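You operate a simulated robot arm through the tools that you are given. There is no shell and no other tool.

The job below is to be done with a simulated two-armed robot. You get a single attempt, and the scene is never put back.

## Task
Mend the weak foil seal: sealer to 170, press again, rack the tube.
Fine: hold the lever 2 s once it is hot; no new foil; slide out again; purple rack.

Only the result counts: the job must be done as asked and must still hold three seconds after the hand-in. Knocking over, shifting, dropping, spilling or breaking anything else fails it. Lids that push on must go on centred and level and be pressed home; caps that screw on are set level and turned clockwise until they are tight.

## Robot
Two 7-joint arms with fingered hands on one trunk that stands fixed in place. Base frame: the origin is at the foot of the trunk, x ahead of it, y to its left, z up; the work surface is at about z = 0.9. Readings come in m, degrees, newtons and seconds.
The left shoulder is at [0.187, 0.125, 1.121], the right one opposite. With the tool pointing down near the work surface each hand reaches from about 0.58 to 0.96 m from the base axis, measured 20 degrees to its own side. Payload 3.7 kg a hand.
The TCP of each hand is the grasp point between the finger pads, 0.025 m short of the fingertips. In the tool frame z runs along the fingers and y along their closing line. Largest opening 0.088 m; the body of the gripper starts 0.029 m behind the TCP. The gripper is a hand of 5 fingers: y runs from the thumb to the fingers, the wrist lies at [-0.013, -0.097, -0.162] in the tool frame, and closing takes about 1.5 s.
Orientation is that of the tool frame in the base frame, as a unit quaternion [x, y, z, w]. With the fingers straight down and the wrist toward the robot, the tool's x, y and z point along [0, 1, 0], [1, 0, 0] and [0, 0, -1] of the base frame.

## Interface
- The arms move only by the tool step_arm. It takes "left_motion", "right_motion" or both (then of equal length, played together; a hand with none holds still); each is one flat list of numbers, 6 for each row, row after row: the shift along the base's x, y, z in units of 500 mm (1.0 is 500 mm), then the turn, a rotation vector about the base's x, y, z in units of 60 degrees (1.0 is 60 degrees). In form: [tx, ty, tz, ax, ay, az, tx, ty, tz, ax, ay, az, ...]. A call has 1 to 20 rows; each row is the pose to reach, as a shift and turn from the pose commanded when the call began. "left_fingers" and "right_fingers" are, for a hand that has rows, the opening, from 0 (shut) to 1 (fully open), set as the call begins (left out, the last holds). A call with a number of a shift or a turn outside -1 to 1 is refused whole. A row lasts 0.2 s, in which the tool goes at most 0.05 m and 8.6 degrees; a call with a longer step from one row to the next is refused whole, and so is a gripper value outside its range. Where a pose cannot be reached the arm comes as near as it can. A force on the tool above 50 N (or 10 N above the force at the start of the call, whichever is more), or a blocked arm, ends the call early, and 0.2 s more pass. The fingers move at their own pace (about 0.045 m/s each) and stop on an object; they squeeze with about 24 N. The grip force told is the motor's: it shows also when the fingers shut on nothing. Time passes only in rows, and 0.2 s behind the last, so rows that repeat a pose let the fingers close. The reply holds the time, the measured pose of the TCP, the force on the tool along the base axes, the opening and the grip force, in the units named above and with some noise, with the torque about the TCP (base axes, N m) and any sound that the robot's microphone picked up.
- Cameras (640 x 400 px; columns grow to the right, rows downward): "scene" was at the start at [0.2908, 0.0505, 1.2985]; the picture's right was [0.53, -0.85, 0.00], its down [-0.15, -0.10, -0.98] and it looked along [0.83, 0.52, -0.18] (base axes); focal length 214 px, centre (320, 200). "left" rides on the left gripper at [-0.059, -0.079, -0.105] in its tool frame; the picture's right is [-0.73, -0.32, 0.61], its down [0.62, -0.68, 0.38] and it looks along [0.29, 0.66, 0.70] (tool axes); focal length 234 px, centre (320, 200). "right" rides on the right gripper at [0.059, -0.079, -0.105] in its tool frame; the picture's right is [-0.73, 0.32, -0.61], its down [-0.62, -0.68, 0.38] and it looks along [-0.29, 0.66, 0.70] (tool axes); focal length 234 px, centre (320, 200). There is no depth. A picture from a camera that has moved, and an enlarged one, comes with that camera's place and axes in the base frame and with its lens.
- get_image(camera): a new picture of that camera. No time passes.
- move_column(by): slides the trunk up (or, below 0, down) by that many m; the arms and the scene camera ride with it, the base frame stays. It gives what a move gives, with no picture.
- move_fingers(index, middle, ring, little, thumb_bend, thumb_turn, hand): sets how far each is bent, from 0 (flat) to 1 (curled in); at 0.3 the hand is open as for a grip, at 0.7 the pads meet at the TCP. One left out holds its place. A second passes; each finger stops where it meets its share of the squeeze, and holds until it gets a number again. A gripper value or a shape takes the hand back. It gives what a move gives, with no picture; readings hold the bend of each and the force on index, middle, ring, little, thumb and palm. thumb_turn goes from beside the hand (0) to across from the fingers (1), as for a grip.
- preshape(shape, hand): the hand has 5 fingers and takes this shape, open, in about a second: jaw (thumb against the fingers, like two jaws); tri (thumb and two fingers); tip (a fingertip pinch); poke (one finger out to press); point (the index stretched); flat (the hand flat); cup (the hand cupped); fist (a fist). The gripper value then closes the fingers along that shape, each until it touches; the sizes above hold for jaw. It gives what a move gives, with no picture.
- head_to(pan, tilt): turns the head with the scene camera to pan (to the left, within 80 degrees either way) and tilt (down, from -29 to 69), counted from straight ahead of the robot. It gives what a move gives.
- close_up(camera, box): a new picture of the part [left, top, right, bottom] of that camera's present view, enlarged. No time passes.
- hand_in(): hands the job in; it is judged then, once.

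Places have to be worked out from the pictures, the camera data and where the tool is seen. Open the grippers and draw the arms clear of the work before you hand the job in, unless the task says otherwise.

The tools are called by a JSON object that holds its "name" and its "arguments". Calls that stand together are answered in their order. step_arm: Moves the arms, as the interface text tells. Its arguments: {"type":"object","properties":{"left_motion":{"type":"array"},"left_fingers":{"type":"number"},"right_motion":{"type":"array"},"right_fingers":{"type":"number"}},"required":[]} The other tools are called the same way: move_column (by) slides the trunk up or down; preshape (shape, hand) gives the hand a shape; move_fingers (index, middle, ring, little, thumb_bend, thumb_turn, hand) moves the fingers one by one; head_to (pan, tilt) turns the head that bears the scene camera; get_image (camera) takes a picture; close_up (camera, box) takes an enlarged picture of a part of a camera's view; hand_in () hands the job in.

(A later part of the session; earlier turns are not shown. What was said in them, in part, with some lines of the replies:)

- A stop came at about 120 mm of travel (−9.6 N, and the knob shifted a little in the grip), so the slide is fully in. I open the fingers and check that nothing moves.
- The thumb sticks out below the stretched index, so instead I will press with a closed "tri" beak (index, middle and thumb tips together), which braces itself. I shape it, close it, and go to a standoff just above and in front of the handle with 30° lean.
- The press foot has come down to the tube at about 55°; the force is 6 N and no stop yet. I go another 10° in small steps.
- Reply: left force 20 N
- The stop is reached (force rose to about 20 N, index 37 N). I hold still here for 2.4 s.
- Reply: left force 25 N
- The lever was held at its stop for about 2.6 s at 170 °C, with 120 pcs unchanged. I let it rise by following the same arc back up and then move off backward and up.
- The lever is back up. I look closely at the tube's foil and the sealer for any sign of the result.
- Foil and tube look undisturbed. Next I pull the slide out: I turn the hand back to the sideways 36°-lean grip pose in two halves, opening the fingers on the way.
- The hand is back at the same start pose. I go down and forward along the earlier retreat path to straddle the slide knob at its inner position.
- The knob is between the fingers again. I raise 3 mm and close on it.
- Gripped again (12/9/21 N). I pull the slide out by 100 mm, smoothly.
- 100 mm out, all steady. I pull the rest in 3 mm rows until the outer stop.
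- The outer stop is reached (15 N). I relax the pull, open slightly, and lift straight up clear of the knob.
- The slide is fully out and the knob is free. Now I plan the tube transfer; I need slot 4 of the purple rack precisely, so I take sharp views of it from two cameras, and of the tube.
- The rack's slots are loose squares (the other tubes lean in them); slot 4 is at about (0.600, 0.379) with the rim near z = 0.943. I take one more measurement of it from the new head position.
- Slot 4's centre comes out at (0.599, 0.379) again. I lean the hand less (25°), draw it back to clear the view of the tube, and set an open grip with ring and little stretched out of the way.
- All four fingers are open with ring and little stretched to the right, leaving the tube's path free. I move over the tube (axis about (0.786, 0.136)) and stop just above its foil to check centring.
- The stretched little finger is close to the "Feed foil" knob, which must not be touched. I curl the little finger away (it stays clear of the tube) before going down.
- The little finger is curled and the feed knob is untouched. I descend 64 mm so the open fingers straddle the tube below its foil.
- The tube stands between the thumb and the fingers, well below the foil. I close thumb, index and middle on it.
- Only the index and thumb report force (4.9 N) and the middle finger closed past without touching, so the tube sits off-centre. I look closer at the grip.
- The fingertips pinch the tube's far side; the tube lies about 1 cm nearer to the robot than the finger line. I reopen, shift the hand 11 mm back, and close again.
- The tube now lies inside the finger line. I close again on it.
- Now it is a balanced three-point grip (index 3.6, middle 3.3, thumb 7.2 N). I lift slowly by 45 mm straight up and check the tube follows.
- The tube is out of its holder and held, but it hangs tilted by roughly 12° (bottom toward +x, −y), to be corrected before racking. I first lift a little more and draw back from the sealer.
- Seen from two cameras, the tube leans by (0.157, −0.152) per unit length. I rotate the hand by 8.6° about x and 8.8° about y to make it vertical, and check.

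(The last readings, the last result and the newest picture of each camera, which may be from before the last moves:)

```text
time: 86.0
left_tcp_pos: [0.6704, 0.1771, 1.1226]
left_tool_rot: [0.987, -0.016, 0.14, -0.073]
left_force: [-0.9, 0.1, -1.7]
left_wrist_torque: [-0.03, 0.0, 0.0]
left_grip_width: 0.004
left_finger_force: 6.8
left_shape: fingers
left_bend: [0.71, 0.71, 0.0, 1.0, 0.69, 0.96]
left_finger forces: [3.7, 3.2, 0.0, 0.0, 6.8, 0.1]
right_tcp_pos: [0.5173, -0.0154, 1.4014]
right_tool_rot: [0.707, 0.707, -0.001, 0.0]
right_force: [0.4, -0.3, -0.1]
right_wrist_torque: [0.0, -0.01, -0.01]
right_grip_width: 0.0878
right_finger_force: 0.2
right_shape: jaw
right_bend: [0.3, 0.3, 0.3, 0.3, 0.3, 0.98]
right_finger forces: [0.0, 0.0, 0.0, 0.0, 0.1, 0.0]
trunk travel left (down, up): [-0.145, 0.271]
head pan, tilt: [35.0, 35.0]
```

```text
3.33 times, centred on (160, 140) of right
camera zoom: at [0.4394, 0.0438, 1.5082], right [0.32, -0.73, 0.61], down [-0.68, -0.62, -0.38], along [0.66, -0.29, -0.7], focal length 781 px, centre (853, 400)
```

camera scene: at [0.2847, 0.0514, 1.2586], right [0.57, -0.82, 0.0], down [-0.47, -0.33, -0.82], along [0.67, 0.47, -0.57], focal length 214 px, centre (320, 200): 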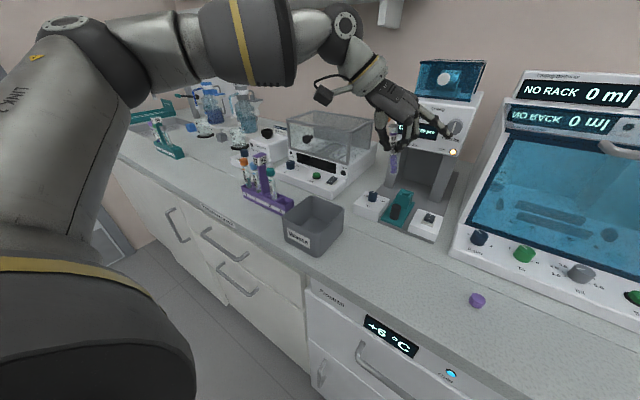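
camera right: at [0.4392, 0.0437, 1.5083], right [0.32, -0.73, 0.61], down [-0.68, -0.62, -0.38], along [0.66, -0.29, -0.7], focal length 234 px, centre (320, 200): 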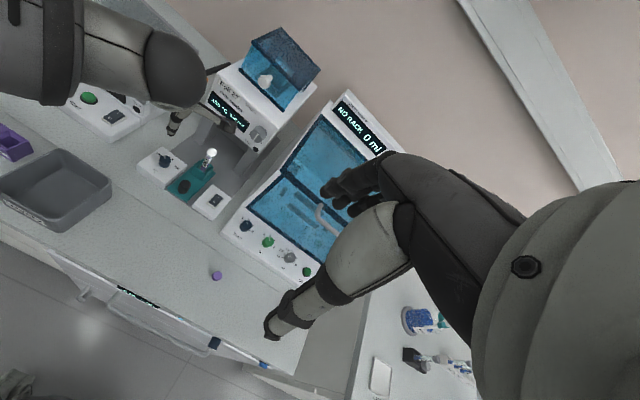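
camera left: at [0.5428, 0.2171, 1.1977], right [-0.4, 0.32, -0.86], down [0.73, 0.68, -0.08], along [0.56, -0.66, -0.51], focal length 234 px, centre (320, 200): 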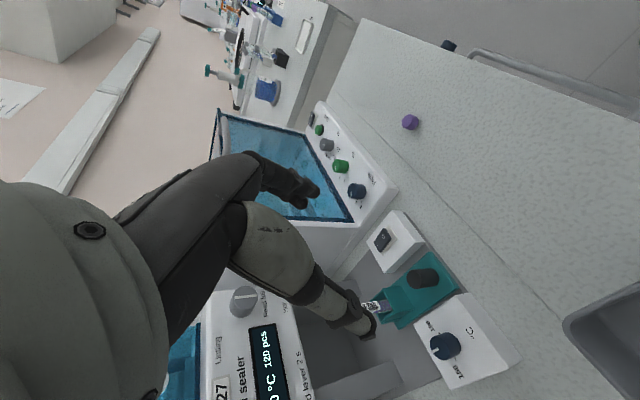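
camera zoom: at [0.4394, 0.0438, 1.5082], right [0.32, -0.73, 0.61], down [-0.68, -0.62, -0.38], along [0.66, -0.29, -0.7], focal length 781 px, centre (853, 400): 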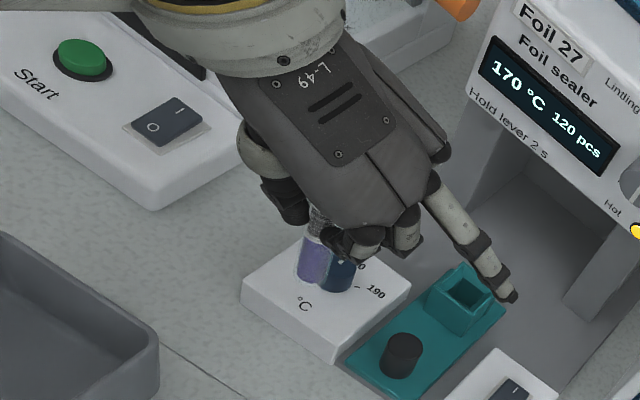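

The tube now hangs upright (within a couple of degrees) with its axis about 6 mm from the TCP and its bottom near z = 1.046. I swing over to slot 4, turning the hand by +60° so it comes in from the robot's side, keeping this height.

{"name": "step_arm", "arguments": {"left_motion": [-0.0142, 0.039, 0, 0, 0, 0.1, -0.0284, 0.078, 0, 0, 0, 0.2, -0.0425, 0.117, 0, 0, 0, 0.3, -0.0567, 0.156, 0, 0, 0, 0.4, -0.0709, 0.195, 0, 0, 0, 0.5, -0.0851, 0.234, 0, 0, 0, 0.6, -0.0993, 0.273, 0, 0, 0, 0.7, -0.1134, 0.312, 0, 0, 0, 0.8, -0.1276, 0.351, 0, 0, 0, 0.9, -0.1418, 0.385, 0, 0, 0, 1.0, -0.1418, 0.385, 0, 0, 0, 1.0]}}

{"name": "get_image", "arguments": {"camera": "scene"}}

{"name": "get_image", "arguments": {"camera": "left"}}

{"name": "get_image", "arguments": {"camera": "right"}}

```text
time: 88.3
left_tcp_pos: [0.5991, 0.3706, 1.121]
left_tool_rot: [0.863, 0.48, 0.085, -0.134]
left_force: [-0.3, -0.6, 0.3]
left_wrist_torque: [0.01, -0.03, -0.01]
left_grip_width: 0.004
left_finger_force: 6.9
left_shape: fingers
left_bend: [0.71, 0.71, 0.0, 1.0, 0.69, 0.96]
left_finger forces: [3.6, 3.3, 0.1, 0.1, 6.5, 0.0]
right_tcp_pos: [0.5175, -0.016, 1.4021]
right_tool_rot: [0.707, 0.707, 0.0, 0.0]
right_force: [0.1, -0.2, -0.8]
right_wrist_torque: [0.0, 0.0, 0.05]
right_grip_width: 0.0875
right_finger_force: 0.0
right_shape: jaw
right_bend: [0.3, 0.3, 0.3, 0.3, 0.3, 0.98]
right_finger forces: [0.0, 0.0, 0.0, 0.1, 0.0, 0.0]
trunk travel left (down, up): [-0.145, 0.271]
head pan, tilt: [35.0, 35.0]
```

```text
taken
camera scene: at [0.2844, 0.0514, 1.2587], right [0.57, -0.82, 0.0], down [-0.47, -0.33, -0.82], along [0.67, 0.47, -0.57], focal length 214 px, centre (320, 200)
```

scene: 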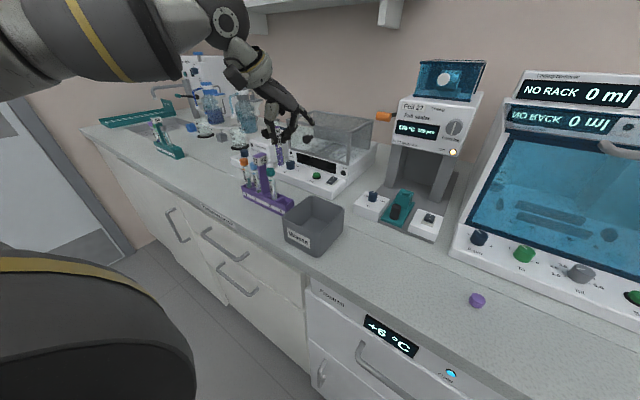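

```text
taken
camera left: at [0.4997, 0.3308, 1.2162], right [-0.64, -0.23, -0.73], down [-0.25, 0.96, -0.09], along [0.72, 0.12, -0.68], focal length 234 px, centre (320, 200)
```

left: 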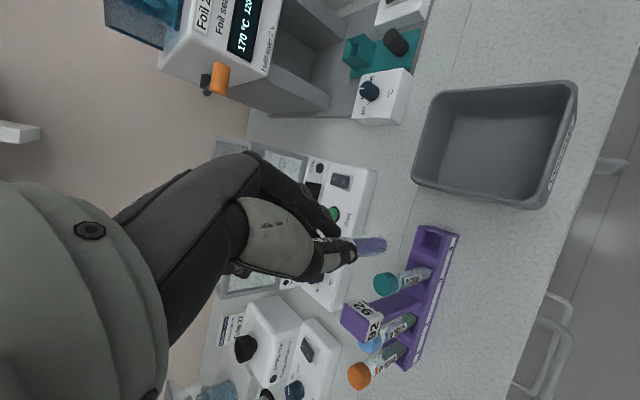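

```text
taken
camera right: at [0.4396, 0.0437, 1.5081], right [0.32, -0.73, 0.61], down [-0.68, -0.62, -0.38], along [0.66, -0.29, -0.7], focal length 234 px, centre (320, 200)
```

right: 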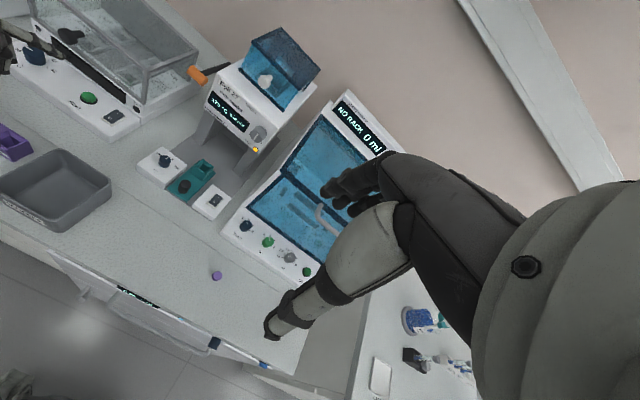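

The tube is now near slot 4. I take close-ups from the scene and left cameras to measure the tube's bottom against the slot.

{"name": "close_up", "arguments": {"camera": "scene", "box": [230, 90, 330, 220]}}

{"name": "close_up", "arguments": {"camera": "left", "box": [310, 200, 470, 320]}}

{"name": "close_up", "arguments": {"camera": "right", "box": [0, 0, 100, 170]}}

```text
3.08 times, centred on (280, 155) of scene
camera zoom: at [0.2844, 0.0514, 1.2587], right [0.57, -0.82, 0.0], down [-0.47, -0.33, -0.82], along [0.67, 0.47, -0.57], focal length 660 px, centre (443, 338)
```

zoom: 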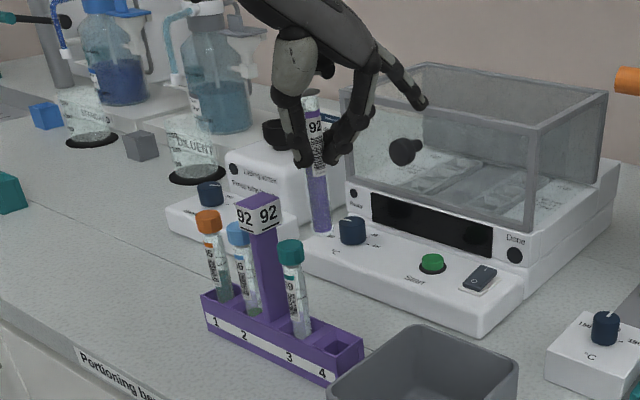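

```text
3.33 times, centred on (390, 260) of left
camera zoom: at [0.4997, 0.3308, 1.2162], right [-0.64, -0.23, -0.73], down [-0.25, 0.96, -0.09], along [0.72, 0.12, -0.68], focal length 781 px, centre (87, 0)
```

zoom: 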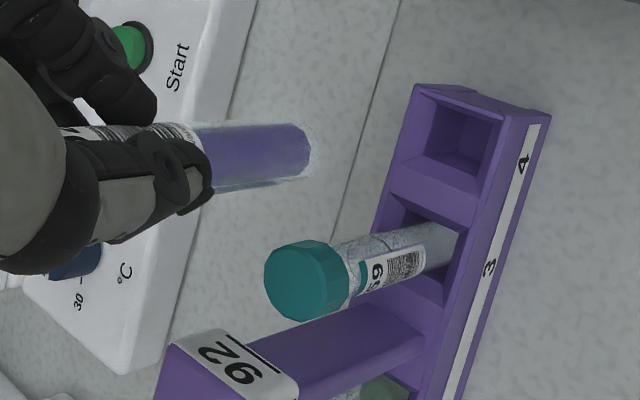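

```text
2.35 times, centred on (50, 85) of right
camera zoom: at [0.4396, 0.0437, 1.5081], right [0.32, -0.73, 0.61], down [-0.68, -0.62, -0.38], along [0.66, -0.29, -0.7], focal length 551 px, centre (955, 471)
```

zoom: 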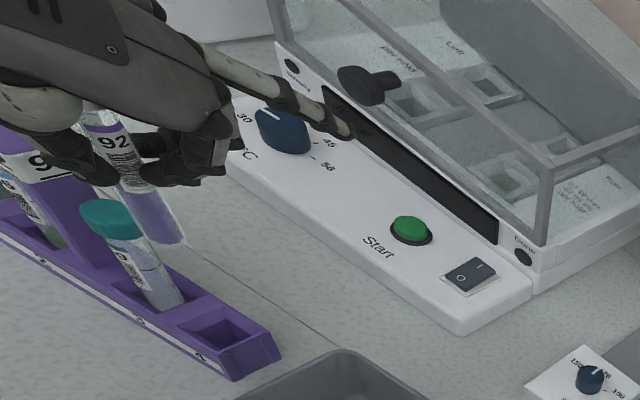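

By the left and right cameras the tube's bottom is within about 3 mm of slot 4's centre. I lower until the bottom is roughly 1 cm above the rim and measure again there.

{"name": "step_arm", "arguments": {"left_motion": [0, 0, -0.03, 0, 0, 0, 0, 0, -0.065, 0, 0, 0, 0, 0, -0.1, 0, 0, 0, 0, 0, -0.135, 0, 0, 0, 0, 0, -0.162, 0, 0, 0, 0, 0, -0.162, 0, 0, 0]}}

{"name": "close_up", "arguments": {"camera": "scene", "box": [240, 120, 320, 220]}}

{"name": "close_up", "arguments": {"camera": "left", "box": [310, 180, 450, 310]}}

{"name": "close_up", "arguments": {"camera": "right", "box": [0, 60, 80, 170]}}

```text
time: 89.8
left_tcp_pos: [0.5982, 0.3696, 1.0419]
left_tool_rot: [0.863, 0.479, 0.085, -0.132]
left_force: [0.5, -0.3, -1.0]
left_wrist_torque: [-0.01, 0.0, 0.0]
left_grip_width: 0.0036
left_finger_force: 5.7
left_shape: fingers
left_bend: [0.71, 0.71, 0.0, 1.0, 0.69, 0.95]
left_finger forces: [3.4, 3.3, 0.1, 0.0, 6.4, 0.1]
right_tcp_pos: [0.5156, -0.0169, 1.4031]
right_tool_rot: [0.707, 0.707, 0.0, 0.0]
right_force: [-0.3, 0.6, 0.2]
right_wrist_torque: [0.0, -0.01, 0.0]
right_grip_width: 0.0878
right_finger_force: 0.1
right_shape: jaw
right_bend: [0.3, 0.3, 0.3, 0.3, 0.3, 0.98]
right_finger forces: [0.0, 0.0, 0.0, 0.0, 0.1, 0.0]
trunk travel left (down, up): [-0.145, 0.271]
head pan, tilt: [35.0, 35.0]
```

```text
4.00 times, centred on (280, 170) of scene
camera zoom: at [0.2841, 0.0514, 1.2588], right [0.57, -0.82, 0.0], down [-0.47, -0.33, -0.82], along [0.67, 0.47, -0.57], focal length 858 px, centre (480, 320)
```

zoom: 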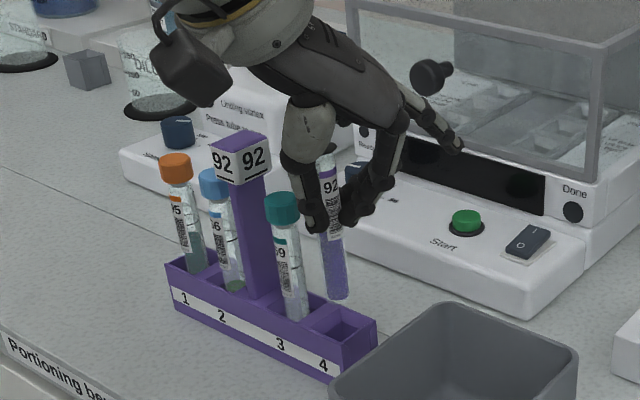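

```text
3.08 times, centred on (380, 245) of left
camera zoom: at [0.4997, 0.3301, 1.1366], right [-0.64, -0.23, -0.73], down [-0.24, 0.97, -0.09], along [0.72, 0.12, -0.68], focal length 720 px, centre (135, 62)
```

zoom: 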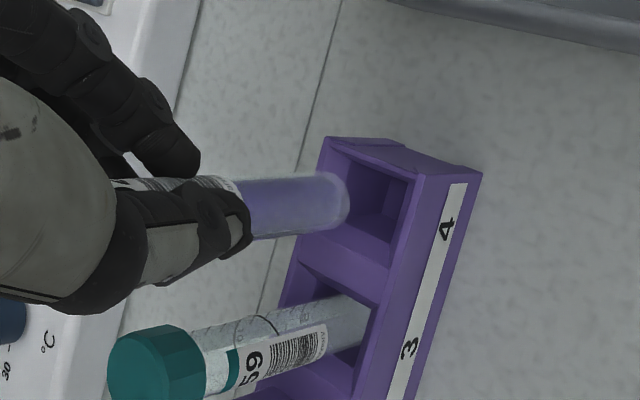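

```text
3.64 times, centred on (40, 115) of right
camera zoom: at [0.4392, 0.0437, 1.5083], right [0.32, -0.73, 0.61], down [-0.68, -0.62, -0.38], along [0.66, -0.29, -0.7], focal length 852 px, centre (1338, 509)
```

zoom: 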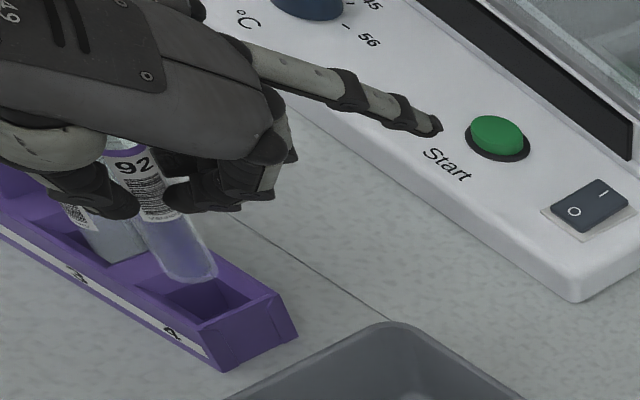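

The tube's bottom is about 2 cm above the rim and centred over slot 4 within about 1 mm on average. I lower 30 mm into the slot and check.

{"name": "step_arm", "arguments": {"left_motion": [0, 0, -0.015, 0, 0, 0, 0, 0, -0.03, 0, 0, 0, 0, 0, -0.045, 0, 0, 0, 0, 0, -0.06, 0, 0, 0]}}

{"name": "close_up", "arguments": {"camera": "scene", "box": [240, 120, 320, 220]}}

{"name": "close_up", "arguments": {"camera": "left", "box": [310, 180, 450, 310]}}

{"name": "close_up", "arguments": {"camera": "right", "box": [0, 60, 80, 170]}}

```text
time: 90.8
left_tcp_pos: [0.5983, 0.3704, 1.0117]
left_tool_rot: [0.863, 0.479, 0.085, -0.133]
left_force: [-0.1, 0.2, -0.1]
left_wrist_torque: [-0.01, 0.01, -0.02]
left_grip_width: 0.0034
left_finger_force: 6.7
left_shape: fingers
left_bend: [0.71, 0.71, 0.0, 1.0, 0.69, 0.95]
left_finger forces: [3.3, 3.5, 0.0, 0.0, 6.4, 0.0]
right_tcp_pos: [0.5175, -0.0159, 1.4018]
right_tool_rot: [0.707, 0.707, 0.0, 0.0]
right_force: [0.2, 0.0, -0.3]
right_wrist_torque: [-0.04, 0.03, 0.01]
right_grip_width: 0.0877
right_finger_force: 0.1
right_shape: jaw
right_bend: [0.3, 0.3, 0.3, 0.3, 0.3, 0.98]
right_finger forces: [0.1, 0.0, 0.0, 0.0, 0.1, 0.1]
trunk travel left (down, up): [-0.145, 0.271]
head pan, tilt: [35.0, 35.0]
```

```text
4.00 times, centred on (280, 170) of scene
camera zoom: at [0.2843, 0.0515, 1.2588], right [0.57, -0.82, 0.0], down [-0.47, -0.33, -0.82], along [0.67, 0.47, -0.57], focal length 858 px, centre (480, 320)
```

zoom: 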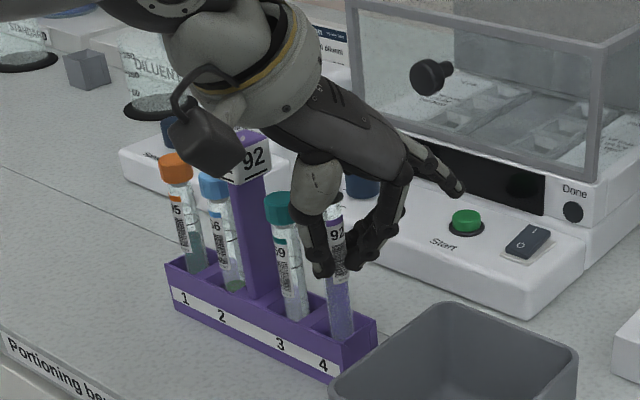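

```text
3.08 times, centred on (380, 245) of left
camera zoom: at [0.5003, 0.3299, 1.1061], right [-0.64, -0.23, -0.73], down [-0.24, 0.97, -0.09], along [0.72, 0.12, -0.68], focal length 720 px, centre (135, 62)
```

zoom: 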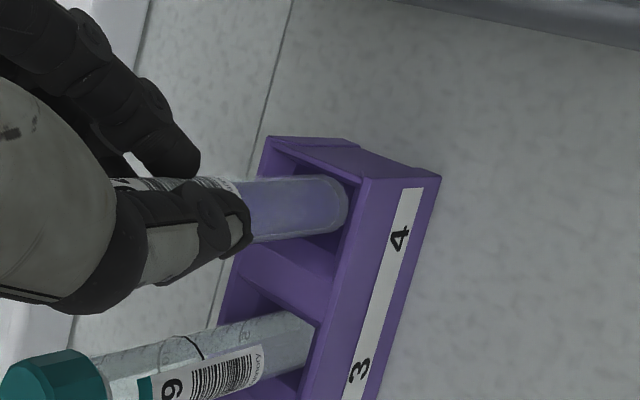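

```text
3.64 times, centred on (40, 115) of right
camera zoom: at [0.4394, 0.0438, 1.5082], right [0.32, -0.73, 0.61], down [-0.68, -0.62, -0.38], along [0.66, -0.29, -0.7], focal length 852 px, centre (1338, 509)
```

zoom: 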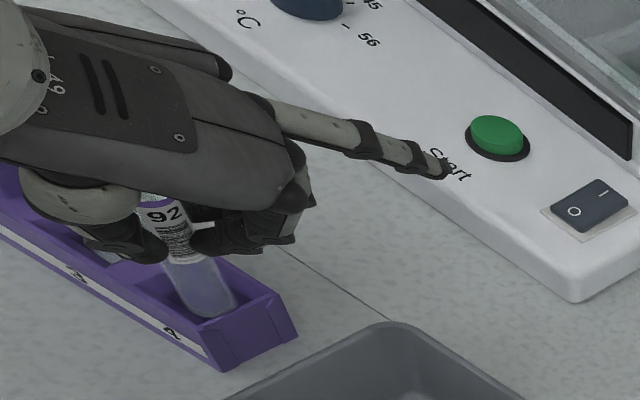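

The tube is inside slot 4 and nothing touches. I lower further in 3 mm steps, watching for the floor contact.

{"name": "step_arm", "arguments": {"left_motion": [0, 0, -0.006, 0, 0, 0, 0, 0, -0.012, 0, 0, 0, 0, 0, -0.018, 0, 0, 0, 0, 0, -0.024, 0, 0, 0]}}

{"name": "close_up", "arguments": {"camera": "left", "box": [310, 180, 450, 310]}}

{"name": "close_up", "arguments": {"camera": "scene", "box": [250, 130, 310, 210]}}

```text
time: 91.8
left_tcp_pos: [0.5989, 0.3688, 0.9978]
left_tool_rot: [0.863, 0.48, 0.085, -0.133]
left_force: [-0.5, -0.1, 0.3]
left_wrist_torque: [0.03, 0.01, 0.01]
left_grip_width: 0.0034
left_finger_force: 6.3
left_shape: fingers
left_bend: [0.71, 0.71, 0.0, 1.0, 0.69, 0.95]
left_finger forces: [3.2, 3.6, 0.0, 0.0, 6.4, 0.0]
right_tcp_pos: [0.5165, -0.0165, 1.4026]
right_tool_rot: [0.707, 0.707, 0.0, 0.0]
right_force: [0.0, -0.4, 0.3]
right_wrist_torque: [0.04, 0.02, 0.01]
right_grip_width: 0.0877
right_finger_force: 0.0
right_shape: jaw
right_bend: [0.3, 0.3, 0.3, 0.3, 0.3, 0.98]
right_finger forces: [0.0, 0.0, 0.0, 0.1, 0.0, 0.0]
trunk travel left (down, up): [-0.145, 0.271]
head pan, tilt: [35.0, 35.0]
```

```text
3.08 times, centred on (380, 245) of left
camera zoom: at [0.5, 0.3292, 1.0933], right [-0.64, -0.23, -0.73], down [-0.24, 0.97, -0.09], along [0.72, 0.12, -0.68], focal length 720 px, centre (135, 62)
```

zoom: 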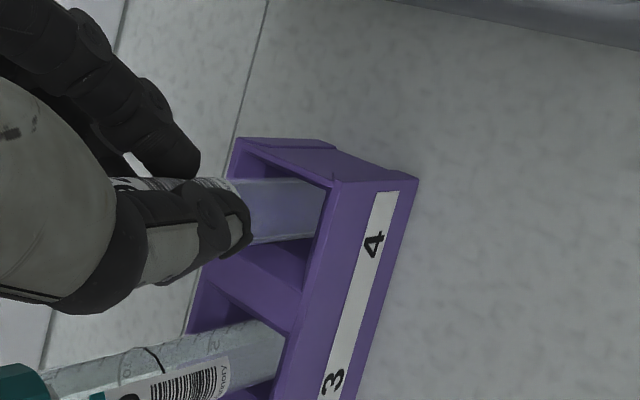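

```text
5.00 times, centred on (280, 170) of scene
camera zoom: at [0.2843, 0.0514, 1.2588], right [0.57, -0.82, 0.0], down [-0.47, -0.33, -0.82], along [0.67, 0.47, -0.57], focal length 1072 px, centre (520, 350)
```

zoom: 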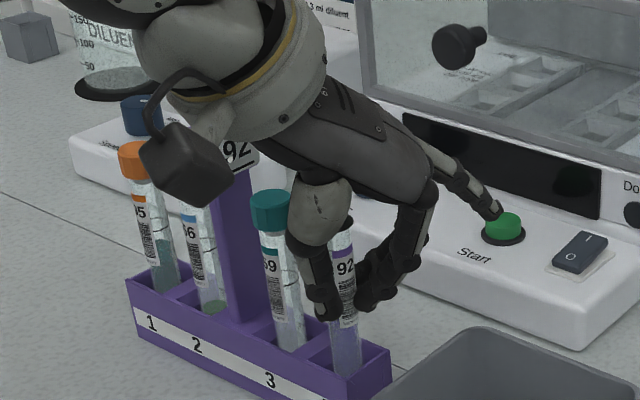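

No floor contact yet, and the stretched ring finger stays clear of the incubator's button. I continue another 8 mm in 2 mm steps.

{"name": "step_arm", "arguments": {"left_motion": [0, 0, -0.004, 0, 0, 0, 0, 0, -0.008, 0, 0, 0, 0, 0, -0.012, 0, 0, 0, 0, 0, -0.016, 0, 0, 0]}}

{"name": "close_up", "arguments": {"camera": "left", "box": [310, 180, 450, 310]}}

{"name": "close_up", "arguments": {"camera": "scene", "box": [250, 130, 310, 210]}}

{"name": "close_up", "arguments": {"camera": "right", "box": [0, 60, 80, 170]}}

```text
time: 92.8
left_tcp_pos: [0.5981, 0.3688, 0.9902]
left_tool_rot: [0.864, 0.479, 0.086, -0.133]
left_force: [0.5, 0.4, 0.0]
left_wrist_torque: [0.02, -0.02, 0.0]
left_grip_width: 0.0032
left_finger_force: 6.4
left_shape: fingers
left_bend: [0.71, 0.71, 0.0, 1.0, 0.69, 0.95]
left_finger forces: [3.2, 3.6, 0.1, 0.0, 6.3, 0.0]
right_tcp_pos: [0.5173, -0.0154, 1.4015]
right_tool_rot: [0.707, 0.707, 0.0, 0.0]
right_force: [-0.4, -0.2, 0.8]
right_wrist_torque: [-0.02, 0.01, 0.0]
right_grip_width: 0.0875
right_finger_force: 0.2
right_shape: jaw
right_bend: [0.3, 0.3, 0.3, 0.3, 0.3, 0.98]
right_finger forces: [0.0, 0.1, 0.1, 0.0, 0.0, 0.0]
trunk travel left (down, up): [-0.145, 0.271]
head pan, tilt: [35.0, 35.0]
```

```text
3.08 times, centred on (380, 245) of left
camera zoom: at [0.5, 0.3296, 1.0859], right [-0.64, -0.23, -0.73], down [-0.24, 0.97, -0.09], along [0.72, 0.12, -0.68], focal length 720 px, centre (135, 62)
```

zoom: 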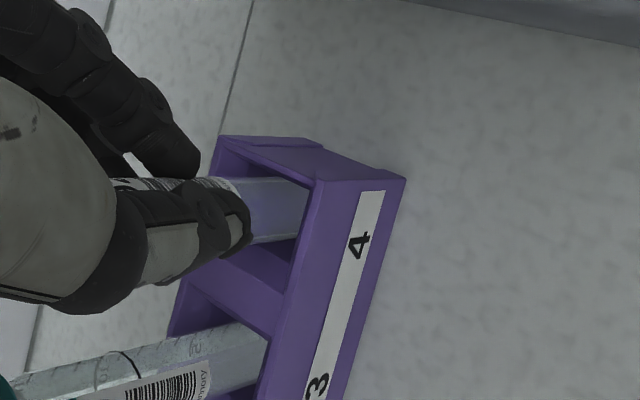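

```text
5.00 times, centred on (280, 170) of scene
camera zoom: at [0.2843, 0.0514, 1.2588], right [0.57, -0.82, 0.0], down [-0.47, -0.33, -0.82], along [0.67, 0.47, -0.57], focal length 1072 px, centre (520, 350)
```

zoom: 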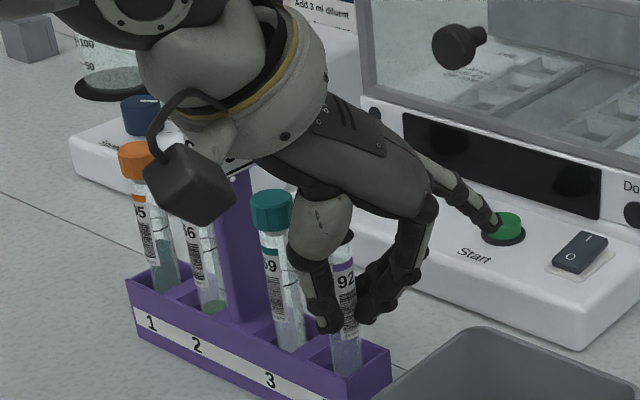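

```text
3.64 times, centred on (40, 115) of right
camera zoom: at [0.4394, 0.0438, 1.5082], right [0.32, -0.73, 0.61], down [-0.68, -0.62, -0.38], along [0.66, -0.29, -0.7], focal length 852 px, centre (1338, 509)
```

zoom: 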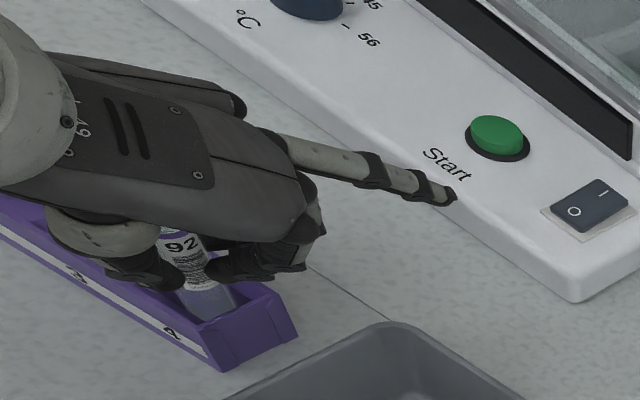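

The tube is not yet seated (its label sits about 1 cm higher than its neighbour's would), while my index tip still has about 1 cm over the rack rim. I lower 6 mm more and check.

{"name": "step_arm", "arguments": {"left_motion": [0, 0, -0.004, 0, 0, 0, 0, 0, -0.008, 0, 0, 0, 0, 0, -0.012, 0, 0, 0]}}

{"name": "close_up", "arguments": {"camera": "left", "box": [310, 180, 450, 310]}}

{"name": "close_up", "arguments": {"camera": "scene", "box": [255, 160, 305, 215]}}

{"name": "close_up", "arguments": {"camera": "right", "box": [0, 90, 60, 160]}}

```text
time: 93.5
left_tcp_pos: [0.5987, 0.3694, 0.9848]
left_tool_rot: [0.863, 0.479, 0.086, -0.133]
left_force: [0.6, 0.4, 0.2]
left_wrist_torque: [0.01, -0.03, 0.02]
left_grip_width: 0.0033
left_finger_force: 6.3
left_shape: fingers
left_bend: [0.71, 0.71, 0.0, 1.0, 0.69, 0.95]
left_finger forces: [3.1, 3.9, 0.0, 0.1, 6.2, 0.0]
right_tcp_pos: [0.517, -0.0165, 1.4031]
right_tool_rot: [0.707, 0.707, 0.0, 0.0]
right_force: [0.3, -0.3, -0.4]
right_wrist_torque: [0.01, 0.0, 0.03]
right_grip_width: 0.0876
right_finger_force: 0.0
right_shape: jaw
right_bend: [0.3, 0.3, 0.3, 0.3, 0.3, 0.98]
right_finger forces: [0.0, 0.1, 0.1, 0.0, 0.0, 0.0]
trunk travel left (down, up): [-0.145, 0.271]
head pan, tilt: [35.0, 35.0]
```

```text
3.08 times, centred on (380, 245) of left
camera zoom: at [0.4995, 0.3287, 1.0799], right [-0.64, -0.23, -0.73], down [-0.24, 0.97, -0.09], along [0.72, 0.12, -0.68], focal length 720 px, centre (135, 62)
```

zoom: 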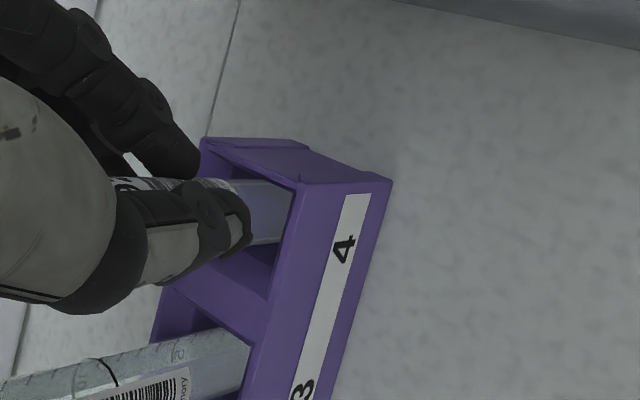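

```text
7.27 times, centred on (280, 188) of scene
camera zoom: at [0.2843, 0.0514, 1.2588], right [0.57, -0.82, 0.0], down [-0.47, -0.33, -0.82], along [0.67, 0.47, -0.57], focal length 1560 px, centre (611, 291)
```

zoom: 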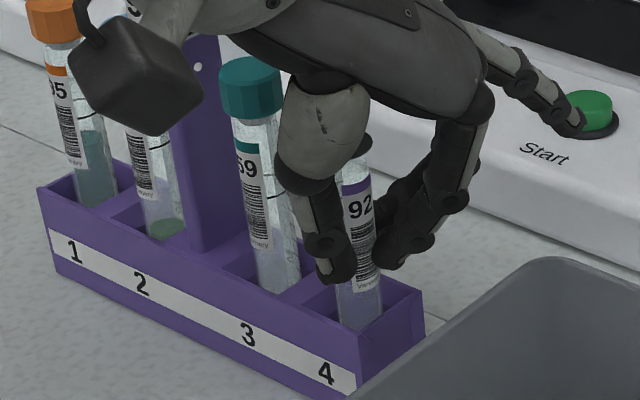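

```text
5.71 times, centred on (30, 125) of right
camera zoom: at [0.4394, 0.0438, 1.5082], right [0.32, -0.73, 0.61], down [-0.68, -0.62, -0.38], along [0.66, -0.29, -0.7], focal length 1338 px, centre (1977, 629)
```

zoom: 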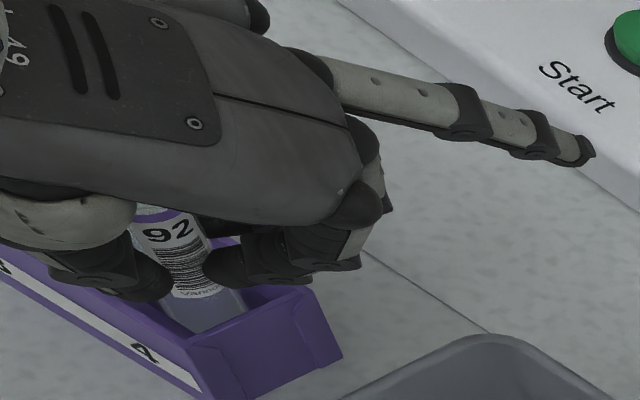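

The label height now matches that of a seated neighbour, so the tube is down. I open thumb, index and middle moderately to release it.

{"name": "move_fingers", "arguments": {"hand": "left", "index": 0.55, "middle": 0.55, "thumb_bend": 0.55}}

{"name": "close_up", "arguments": {"camera": "scene", "box": [255, 160, 305, 215]}}

{"name": "close_up", "arguments": {"camera": "right", "box": [0, 90, 60, 160]}}

{"name": "close_up", "arguments": {"camera": "left", "box": [280, 160, 450, 310]}}

```text
time: 94.5
left_tcp_pos: [0.5979, 0.3684, 0.9854]
left_tool_rot: [0.864, 0.479, 0.085, -0.132]
left_force: [0.4, 0.4, -0.2]
left_wrist_torque: [0.01, -0.02, 0.01]
left_grip_width: 0.03
left_finger_force: 0.0
left_shape: fingers
left_bend: [0.55, 0.55, 0.0, 1.0, 0.55, 0.97]
left_finger forces: [0.0, 0.0, 0.0, 0.1, 0.1, 0.0]
right_tcp_pos: [0.516, -0.0164, 1.4029]
right_tool_rot: [0.707, 0.707, 0.001, 0.0]
right_force: [-1.0, 0.1, 0.2]
right_wrist_torque: [-0.04, 0.01, 0.03]
right_grip_width: 0.0877
right_finger_force: 0.0
right_shape: jaw
right_bend: [0.3, 0.3, 0.3, 0.3, 0.3, 0.98]
right_finger forces: [0.0, 0.0, 0.1, 0.1, 0.1, 0.0]
trunk travel left (down, up): [-0.145, 0.271]
head pan, tilt: [35.0, 35.0]
```

```text
7.27 times, centred on (280, 188) of scene
camera zoom: at [0.2842, 0.0514, 1.2588], right [0.57, -0.82, 0.0], down [-0.47, -0.33, -0.82], along [0.67, 0.47, -0.57], focal length 1560 px, centre (611, 291)
```

zoom: 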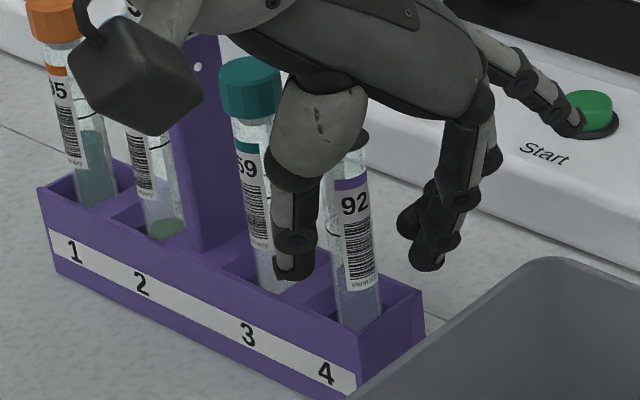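

```text
5.71 times, centred on (30, 125) of right
camera zoom: at [0.4393, 0.0437, 1.5082], right [0.32, -0.73, 0.61], down [-0.68, -0.62, -0.38], along [0.66, -0.29, -0.7], focal length 1338 px, centre (1977, 629)
```

zoom: 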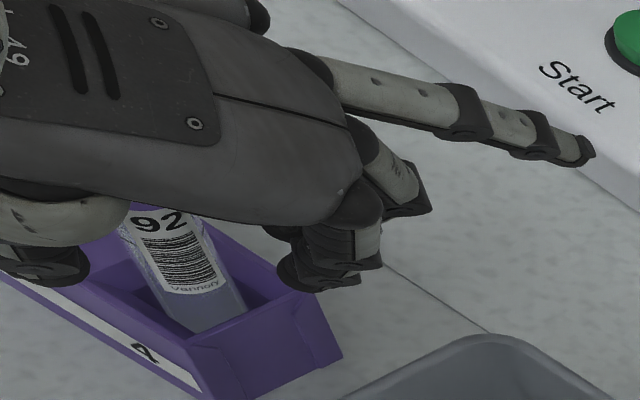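

```text
2.67 times, centred on (365, 235) of left
camera zoom: at [0.4995, 0.3287, 1.0799], right [-0.64, -0.23, -0.73], down [-0.24, 0.97, -0.09], along [0.72, 0.12, -0.68], focal length 624 px, centre (200, 107)
```

zoom: 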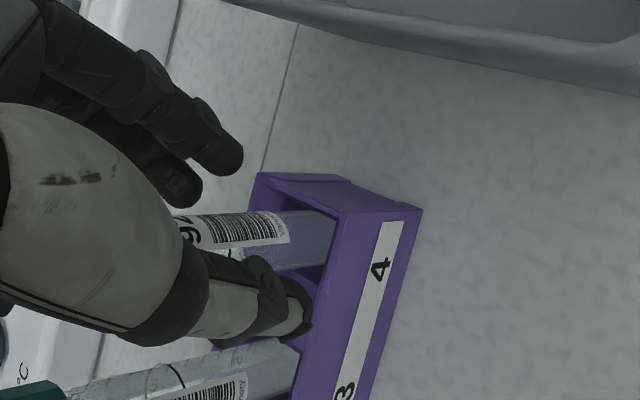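

The tube stands free in slot 4. I open a bit wider and rise straight up clear of the rack.

{"name": "move_fingers", "arguments": {"hand": "left", "index": 0.42, "middle": 0.42, "thumb_bend": 0.42}}

{"name": "step_arm", "arguments": {"left_motion": [0, -0.002, 0.016, 0, 0, 0, 0, -0.006, 0.04, 0, 0, 0, 0, -0.01, 0.07, 0, 0, 0]}}

{"name": "close_up", "arguments": {"camera": "scene", "box": [245, 120, 315, 215]}}

{"name": "close_up", "arguments": {"camera": "left", "box": [280, 160, 450, 310]}}

{"name": "close_up", "arguments": {"camera": "right", "box": [0, 60, 80, 170]}}

```text
time: 95.5
left_tcp_pos: [0.5984, 0.369, 0.9858]
left_tool_rot: [0.863, 0.48, 0.084, -0.133]
left_force: [1.2, 0.1, 0.5]
left_wrist_torque: [0.02, -0.01, -0.02]
left_grip_width: 0.0584
left_finger_force: 0.2
left_shape: fingers
left_bend: [0.42, 0.42, 0.0, 1.0, 0.42, 0.97]
left_finger forces: [0.1, 0.1, 0.0, 0.1, 0.0, 0.0]
right_tcp_pos: [0.517, -0.0154, 1.4032]
right_tool_rot: [0.708, 0.707, 0.0, 0.0]
right_force: [0.3, -0.3, 0.4]
right_wrist_torque: [-0.01, 0.0, -0.02]
right_grip_width: 0.0874
right_finger_force: 0.0
right_shape: jaw
right_bend: [0.3, 0.3, 0.3, 0.3, 0.3, 0.98]
right_finger forces: [0.1, 0.0, 0.0, 0.0, 0.0, 0.1]
trunk travel left (down, up): [-0.145, 0.271]
head pan, tilt: [35.0, 35.0]
```

```text
time: 96.3
left_tcp_pos: [0.5978, 0.3636, 1.0213]
left_tool_rot: [0.863, 0.479, 0.085, -0.133]
left_force: [0.1, -0.4, -0.2]
left_wrist_torque: [0.0, 0.04, 0.01]
left_grip_width: 0.0586
left_finger_force: 0.1
left_shape: fingers
left_bend: [0.42, 0.42, 0.0, 1.0, 0.42, 0.97]
left_finger forces: [0.0, 0.1, 0.1, 0.0, 0.1, 0.0]
right_tcp_pos: [0.5165, -0.0155, 1.4028]
right_tool_rot: [0.707, 0.707, 0.0, -0.001]
right_force: [1.0, 0.0, 0.3]
right_wrist_torque: [-0.02, 0.0, -0.04]
right_grip_width: 0.0875
right_finger_force: 0.1
right_shape: jaw
right_bend: [0.3, 0.3, 0.3, 0.3, 0.3, 0.98]
right_finger forces: [0.0, 0.1, 0.1, 0.0, 0.0, 0.1]
trunk travel left (down, up): [-0.145, 0.271]
head pan, tilt: [35.0, 35.0]
```

```text
4.21 times, centred on (280, 168) of scene
camera zoom: at [0.284, 0.0512, 1.2589], right [0.57, -0.82, 0.0], down [-0.47, -0.33, -0.82], along [0.67, 0.47, -0.57], focal length 903 px, centre (488, 337)
```

zoom: 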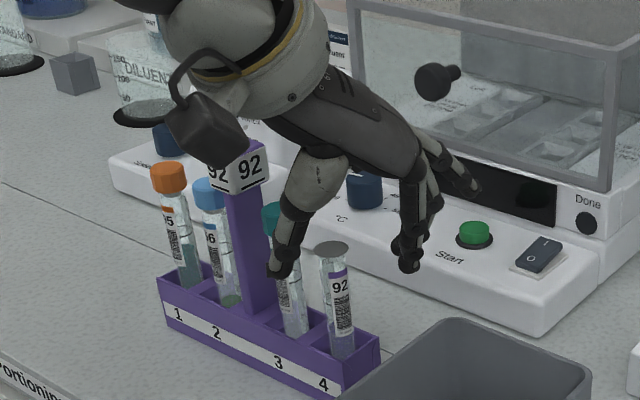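

```text
2.67 times, centred on (365, 235) of left
camera zoom: at [0.4997, 0.3232, 1.1156], right [-0.64, -0.23, -0.73], down [-0.24, 0.97, -0.09], along [0.72, 0.12, -0.68], focal length 624 px, centre (200, 107)
```

zoom: 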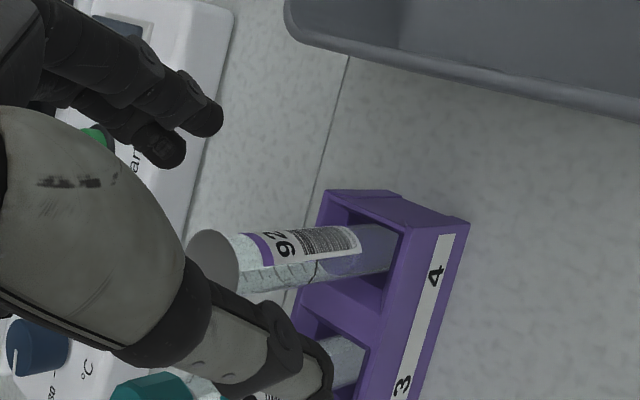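

```text
3.64 times, centred on (40, 115) of right
camera zoom: at [0.439, 0.0435, 1.5084], right [0.32, -0.73, 0.61], down [-0.68, -0.62, -0.38], along [0.66, -0.29, -0.7], focal length 852 px, centre (1338, 509)
```

zoom: 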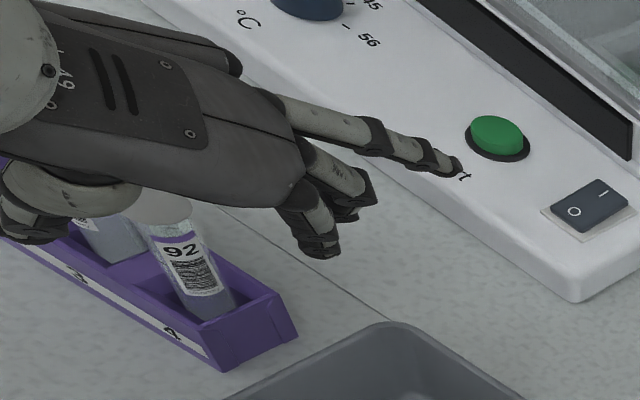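

The tube stays upright in slot 4 with its foil whole. I rise well clear.

{"name": "step_arm", "arguments": {"left_motion": [0, -0.006, 0.04, 0, 0, 0, 0, -0.012, 0.09, 0, 0, 0, 0, -0.02, 0.15, 0, 0, 0, 0, -0.03, 0.22, 0, 0, 0, -0.03, -0.03, 0.28, 0, 0, 0, -0.08, -0.02, 0.33, 0, 0, 0, -0.14, 0.0, 0.38, 0, 0, 0, -0.2, 0.02, 0.42, 0, 0, 0, -0.26, 0.04, 0.44, 0, 0, 0, -0.26, 0.04, 0.44, 0, 0, 0]}}

{"name": "get_image", "arguments": {"camera": "scene"}}

{"name": "close_up", "arguments": {"camera": "scene", "box": [225, 140, 315, 220]}}

{"name": "close_up", "arguments": {"camera": "scene", "box": [340, 60, 500, 240]}}

{"name": "get_image", "arguments": {"camera": "right"}}

```text
time: 98.5
left_tcp_pos: [0.4689, 0.3824, 1.2393]
left_tool_rot: [0.863, 0.479, 0.086, -0.133]
left_force: [1.3, 0.5, -0.3]
left_wrist_torque: [0.0, -0.01, -0.01]
left_grip_width: 0.0589
left_finger_force: 0.1
left_shape: fingers
left_bend: [0.42, 0.42, 0.0, 1.0, 0.42, 0.97]
left_finger forces: [0.0, 0.1, 0.1, 0.1, 0.0, 0.0]
right_tcp_pos: [0.5162, -0.0163, 1.4014]
right_tool_rot: [0.708, 0.707, 0.0, 0.0]
right_force: [-0.7, 0.1, -0.5]
right_wrist_torque: [0.02, -0.01, -0.01]
right_grip_width: 0.0876
right_finger_force: 0.1
right_shape: jaw
right_bend: [0.3, 0.3, 0.3, 0.3, 0.3, 0.98]
right_finger forces: [0.1, 0.0, 0.0, 0.0, 0.0, 0.0]
trunk travel left (down, up): [-0.145, 0.271]
head pan, tilt: [35.0, 35.0]
```

```text
taken
camera scene: at [0.2845, 0.0512, 1.2587], right [0.57, -0.82, 0.0], down [-0.47, -0.33, -0.82], along [0.67, 0.47, -0.57], focal length 214 px, centre (320, 200)
```

scene: 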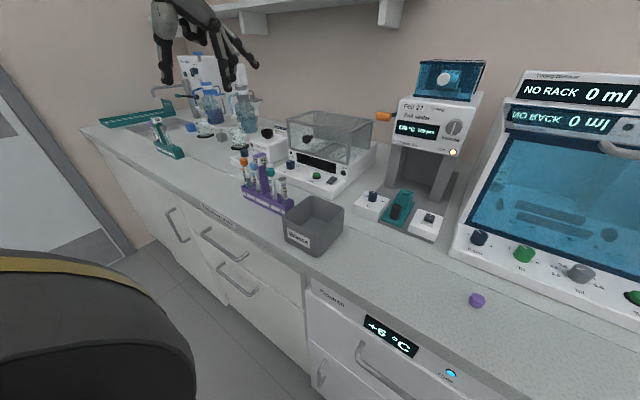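

```text
5.00 times, centred on (270, 180) of scene
camera zoom: at [0.2845, 0.0512, 1.2587], right [0.57, -0.82, 0.0], down [-0.47, -0.33, -0.82], along [0.67, 0.47, -0.57], focal length 1072 px, centre (570, 300)
```

zoom: 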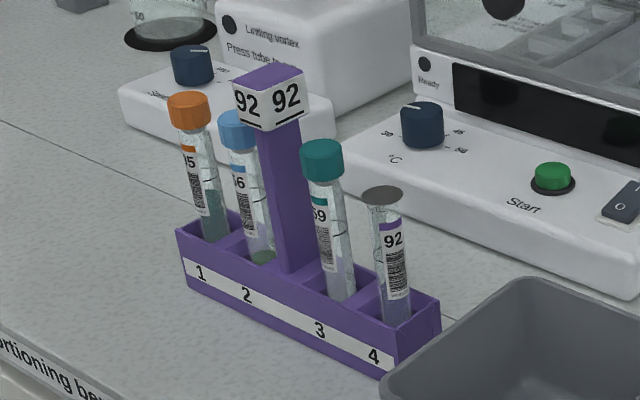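

```text
2.22 times, centred on (420, 150) of scene
camera zoom: at [0.2845, 0.0512, 1.2587], right [0.57, -0.82, 0.0], down [-0.47, -0.33, -0.82], along [0.67, 0.47, -0.57], focal length 477 px, centre (98, 311)
```

zoom: 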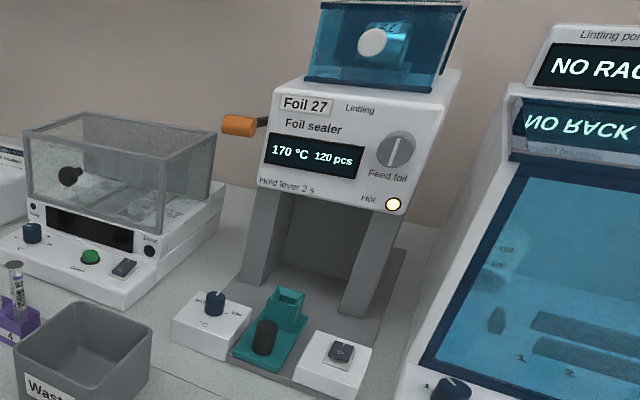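

```text
taken
camera right: at [0.4398, 0.0435, 1.508], right [0.32, -0.73, 0.61], down [-0.68, -0.62, -0.38], along [0.66, -0.29, -0.7], focal length 234 px, centre (320, 200)
```

right: 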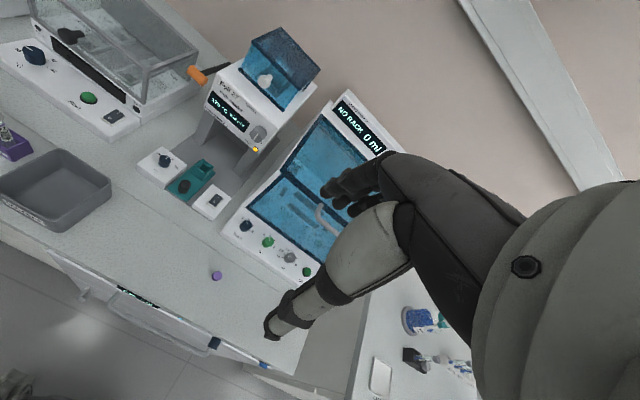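

The tube sits in slot 4 of the purple rack, the slide is out, the lever up and the display at 170 °C / 120 pcs. I zoom in on the foil to see whether its seal looks pressed.

{"name": "close_up", "arguments": {"camera": "scene", "box": [270, 168, 300, 208]}}

{"name": "close_up", "arguments": {"camera": "right", "box": [0, 110, 40, 160]}}

{"name": "close_up", "arguments": {"camera": "scene", "box": [350, 180, 450, 245]}}

```text
10.00 times, centred on (285, 188) of scene
camera zoom: at [0.2845, 0.0512, 1.2587], right [0.57, -0.82, 0.0], down [-0.47, -0.33, -0.82], along [0.67, 0.47, -0.57], focal length 2145 px, centre (670, 320)
```

zoom: 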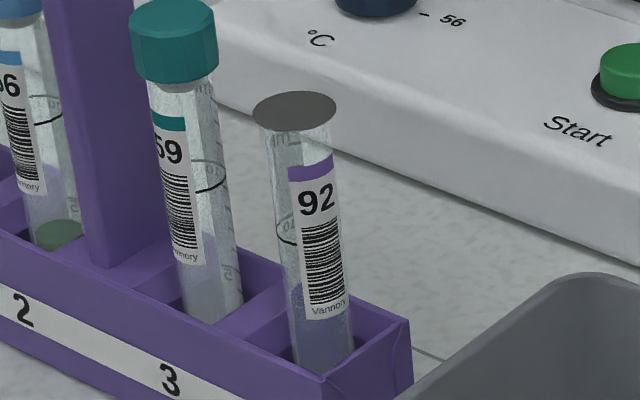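

```text
8.00 times, centred on (20, 135) of right
camera zoom: at [0.4398, 0.0435, 1.508], right [0.32, -0.73, 0.61], down [-0.68, -0.62, -0.38], along [0.66, -0.29, -0.7], focal length 1873 px, centre (2720, 720)
```

zoom: 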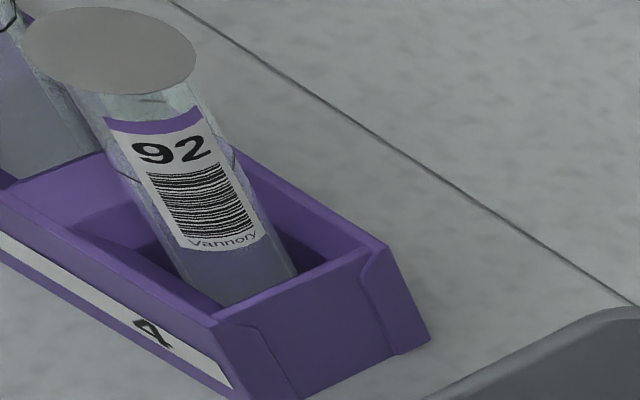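

```text
6.15 times, centred on (400, 212) of scene
camera zoom: at [0.2845, 0.0512, 1.2587], right [0.57, -0.82, 0.0], down [-0.47, -0.33, -0.82], along [0.67, 0.47, -0.57], focal length 1320 px, centre (-172, 123)
```

zoom: 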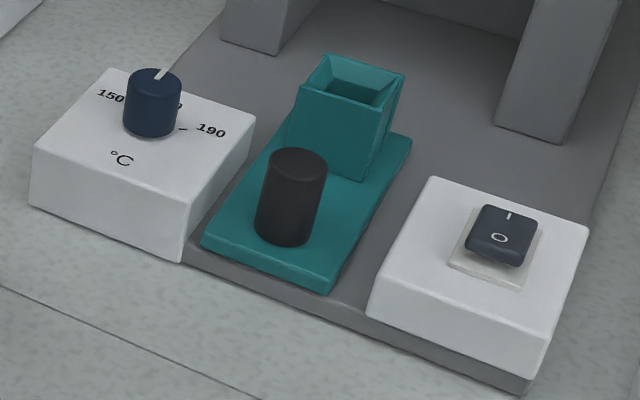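

Everything is in place: tube 92 stands in slot 4 with its foil flat and whole, and the slide is fully out. I open the left hand fully and take a last look before handing in.

{"name": "preshape", "arguments": {"hand": "left", "shape": "jaw"}}

{"name": "step_arm", "arguments": {"left_motion": [-0.03, 0.01, 0.04, 0, 0, 0, -0.06, 0.02, 0.08, 0, 0, 0, -0.09, 0.03, 0.12, 0, 0, 0, -0.09, 0.03, 0.12, 0, 0, 0, -0.09, 0.03, 0.12, 0, 0, 0]}}

{"name": "get_image", "arguments": {"camera": "scene"}}

{"name": "close_up", "arguments": {"camera": "scene", "box": [220, 60, 500, 240]}}

```text
time: 99.5
left_tcp_pos: [0.4694, 0.3839, 1.2381]
left_tool_rot: [0.863, 0.48, 0.085, -0.133]
left_force: [0.3, -0.5, 0.3]
left_wrist_torque: [-0.01, 0.01, 0.0]
left_grip_width: 0.0877
left_finger_force: 0.1
left_shape: jaw
left_bend: [0.3, 0.3, 0.3, 0.3, 0.3, 0.97]
left_finger forces: [0.0, 0.0, 0.1, 0.1, 0.0, 0.0]
right_tcp_pos: [0.5164, -0.016, 1.4022]
right_tool_rot: [0.707, 0.707, 0.0, 0.0]
right_force: [0.6, 0.2, 0.4]
right_wrist_torque: [0.01, 0.02, -0.01]
right_grip_width: 0.0874
right_finger_force: 0.0
right_shape: jaw
right_bend: [0.3, 0.3, 0.3, 0.3, 0.3, 0.98]
right_finger forces: [0.0, 0.1, 0.0, 0.0, 0.0, 0.0]
trunk travel left (down, up): [-0.145, 0.271]
head pan, tilt: [35.0, 35.0]
```

```text
time: 100.7
left_tcp_pos: [0.4249, 0.3993, 1.299]
left_tool_rot: [0.863, 0.48, 0.085, -0.134]
left_force: [0.4, -0.2, -0.3]
left_wrist_torque: [0.01, -0.02, 0.02]
left_grip_width: 0.0876
left_finger_force: 0.1
left_shape: jaw
left_bend: [0.3, 0.3, 0.3, 0.3, 0.3, 0.97]
left_finger forces: [0.0, 0.0, 0.0, 0.0, 0.1, 0.0]
right_tcp_pos: [0.5165, -0.0163, 1.4039]
right_tool_rot: [0.707, 0.707, 0.0, 0.0]
right_force: [0.7, 0.1, 0.4]
right_wrist_torque: [0.02, -0.03, -0.02]
right_grip_width: 0.0874
right_finger_force: 0.2
right_shape: jaw
right_bend: [0.3, 0.3, 0.3, 0.3, 0.3, 0.98]
right_finger forces: [0.1, 0.1, 0.0, 0.1, 0.0, 0.0]
trunk travel left (down, up): [-0.145, 0.271]
head pan, tilt: [35.0, 35.0]
```

```text
taken
camera scene: at [0.284, 0.0513, 1.2589], right [0.57, -0.82, 0.0], down [-0.47, -0.33, -0.82], along [0.67, 0.47, -0.57], focal length 214 px, centre (320, 200)
```

scene: 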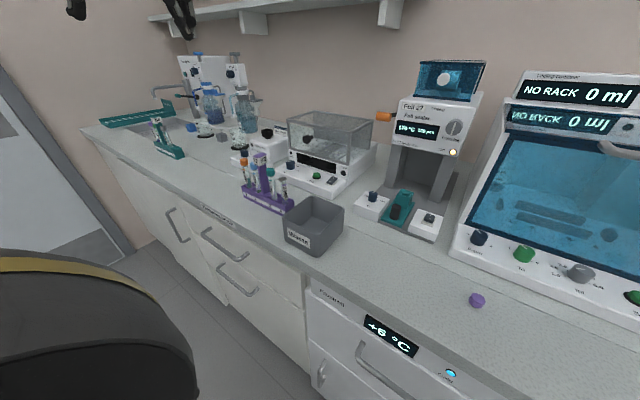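

```text
2.22 times, centred on (360, 150) of scene
camera zoom: at [0.284, 0.0513, 1.2589], right [0.57, -0.82, 0.0], down [-0.47, -0.33, -0.82], along [0.67, 0.47, -0.57], focal length 477 px, centre (231, 311)
```

zoom: 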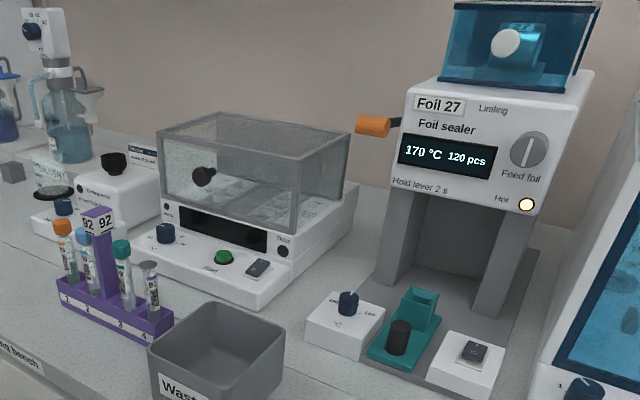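

The tube is racked in the purple rack 92, slot 4. The sealer reads 170 °C and hot, with 120 pcs unchanged, the lever up and the slide out. Both hands are open and clear, so I hand the job in.

{"name": "hand_in", "arguments": {}}

```text
The job is handed in.
```

I set the sealer to 170 °C and pressed the foil again. Tube 92 now stands in slot 4 of the purple rack. I can't confirm the new seal is sound: the foil is flat and whole, but it looks no different from before and the sealer gave no signal.

- **Temperature:** I turned the dial to 170. The display read 170 °C and the Hot lamp was on before I pressed.
- **Press:** I slid the tube in to its stop, pushed the lever down until it stopped, and held it there for about 2.6 s.
- **Foil:** I fed no new foil; the counter stayed at 120 pcs.
- **Slide:** It is fully out again, and the lever is back up.
- **Rack:** The tube leans slightly in its slot, like the others there.

Nothing else looked moved, knocked over or spilled in the final pictures. Both hands are open and clear of the bench.
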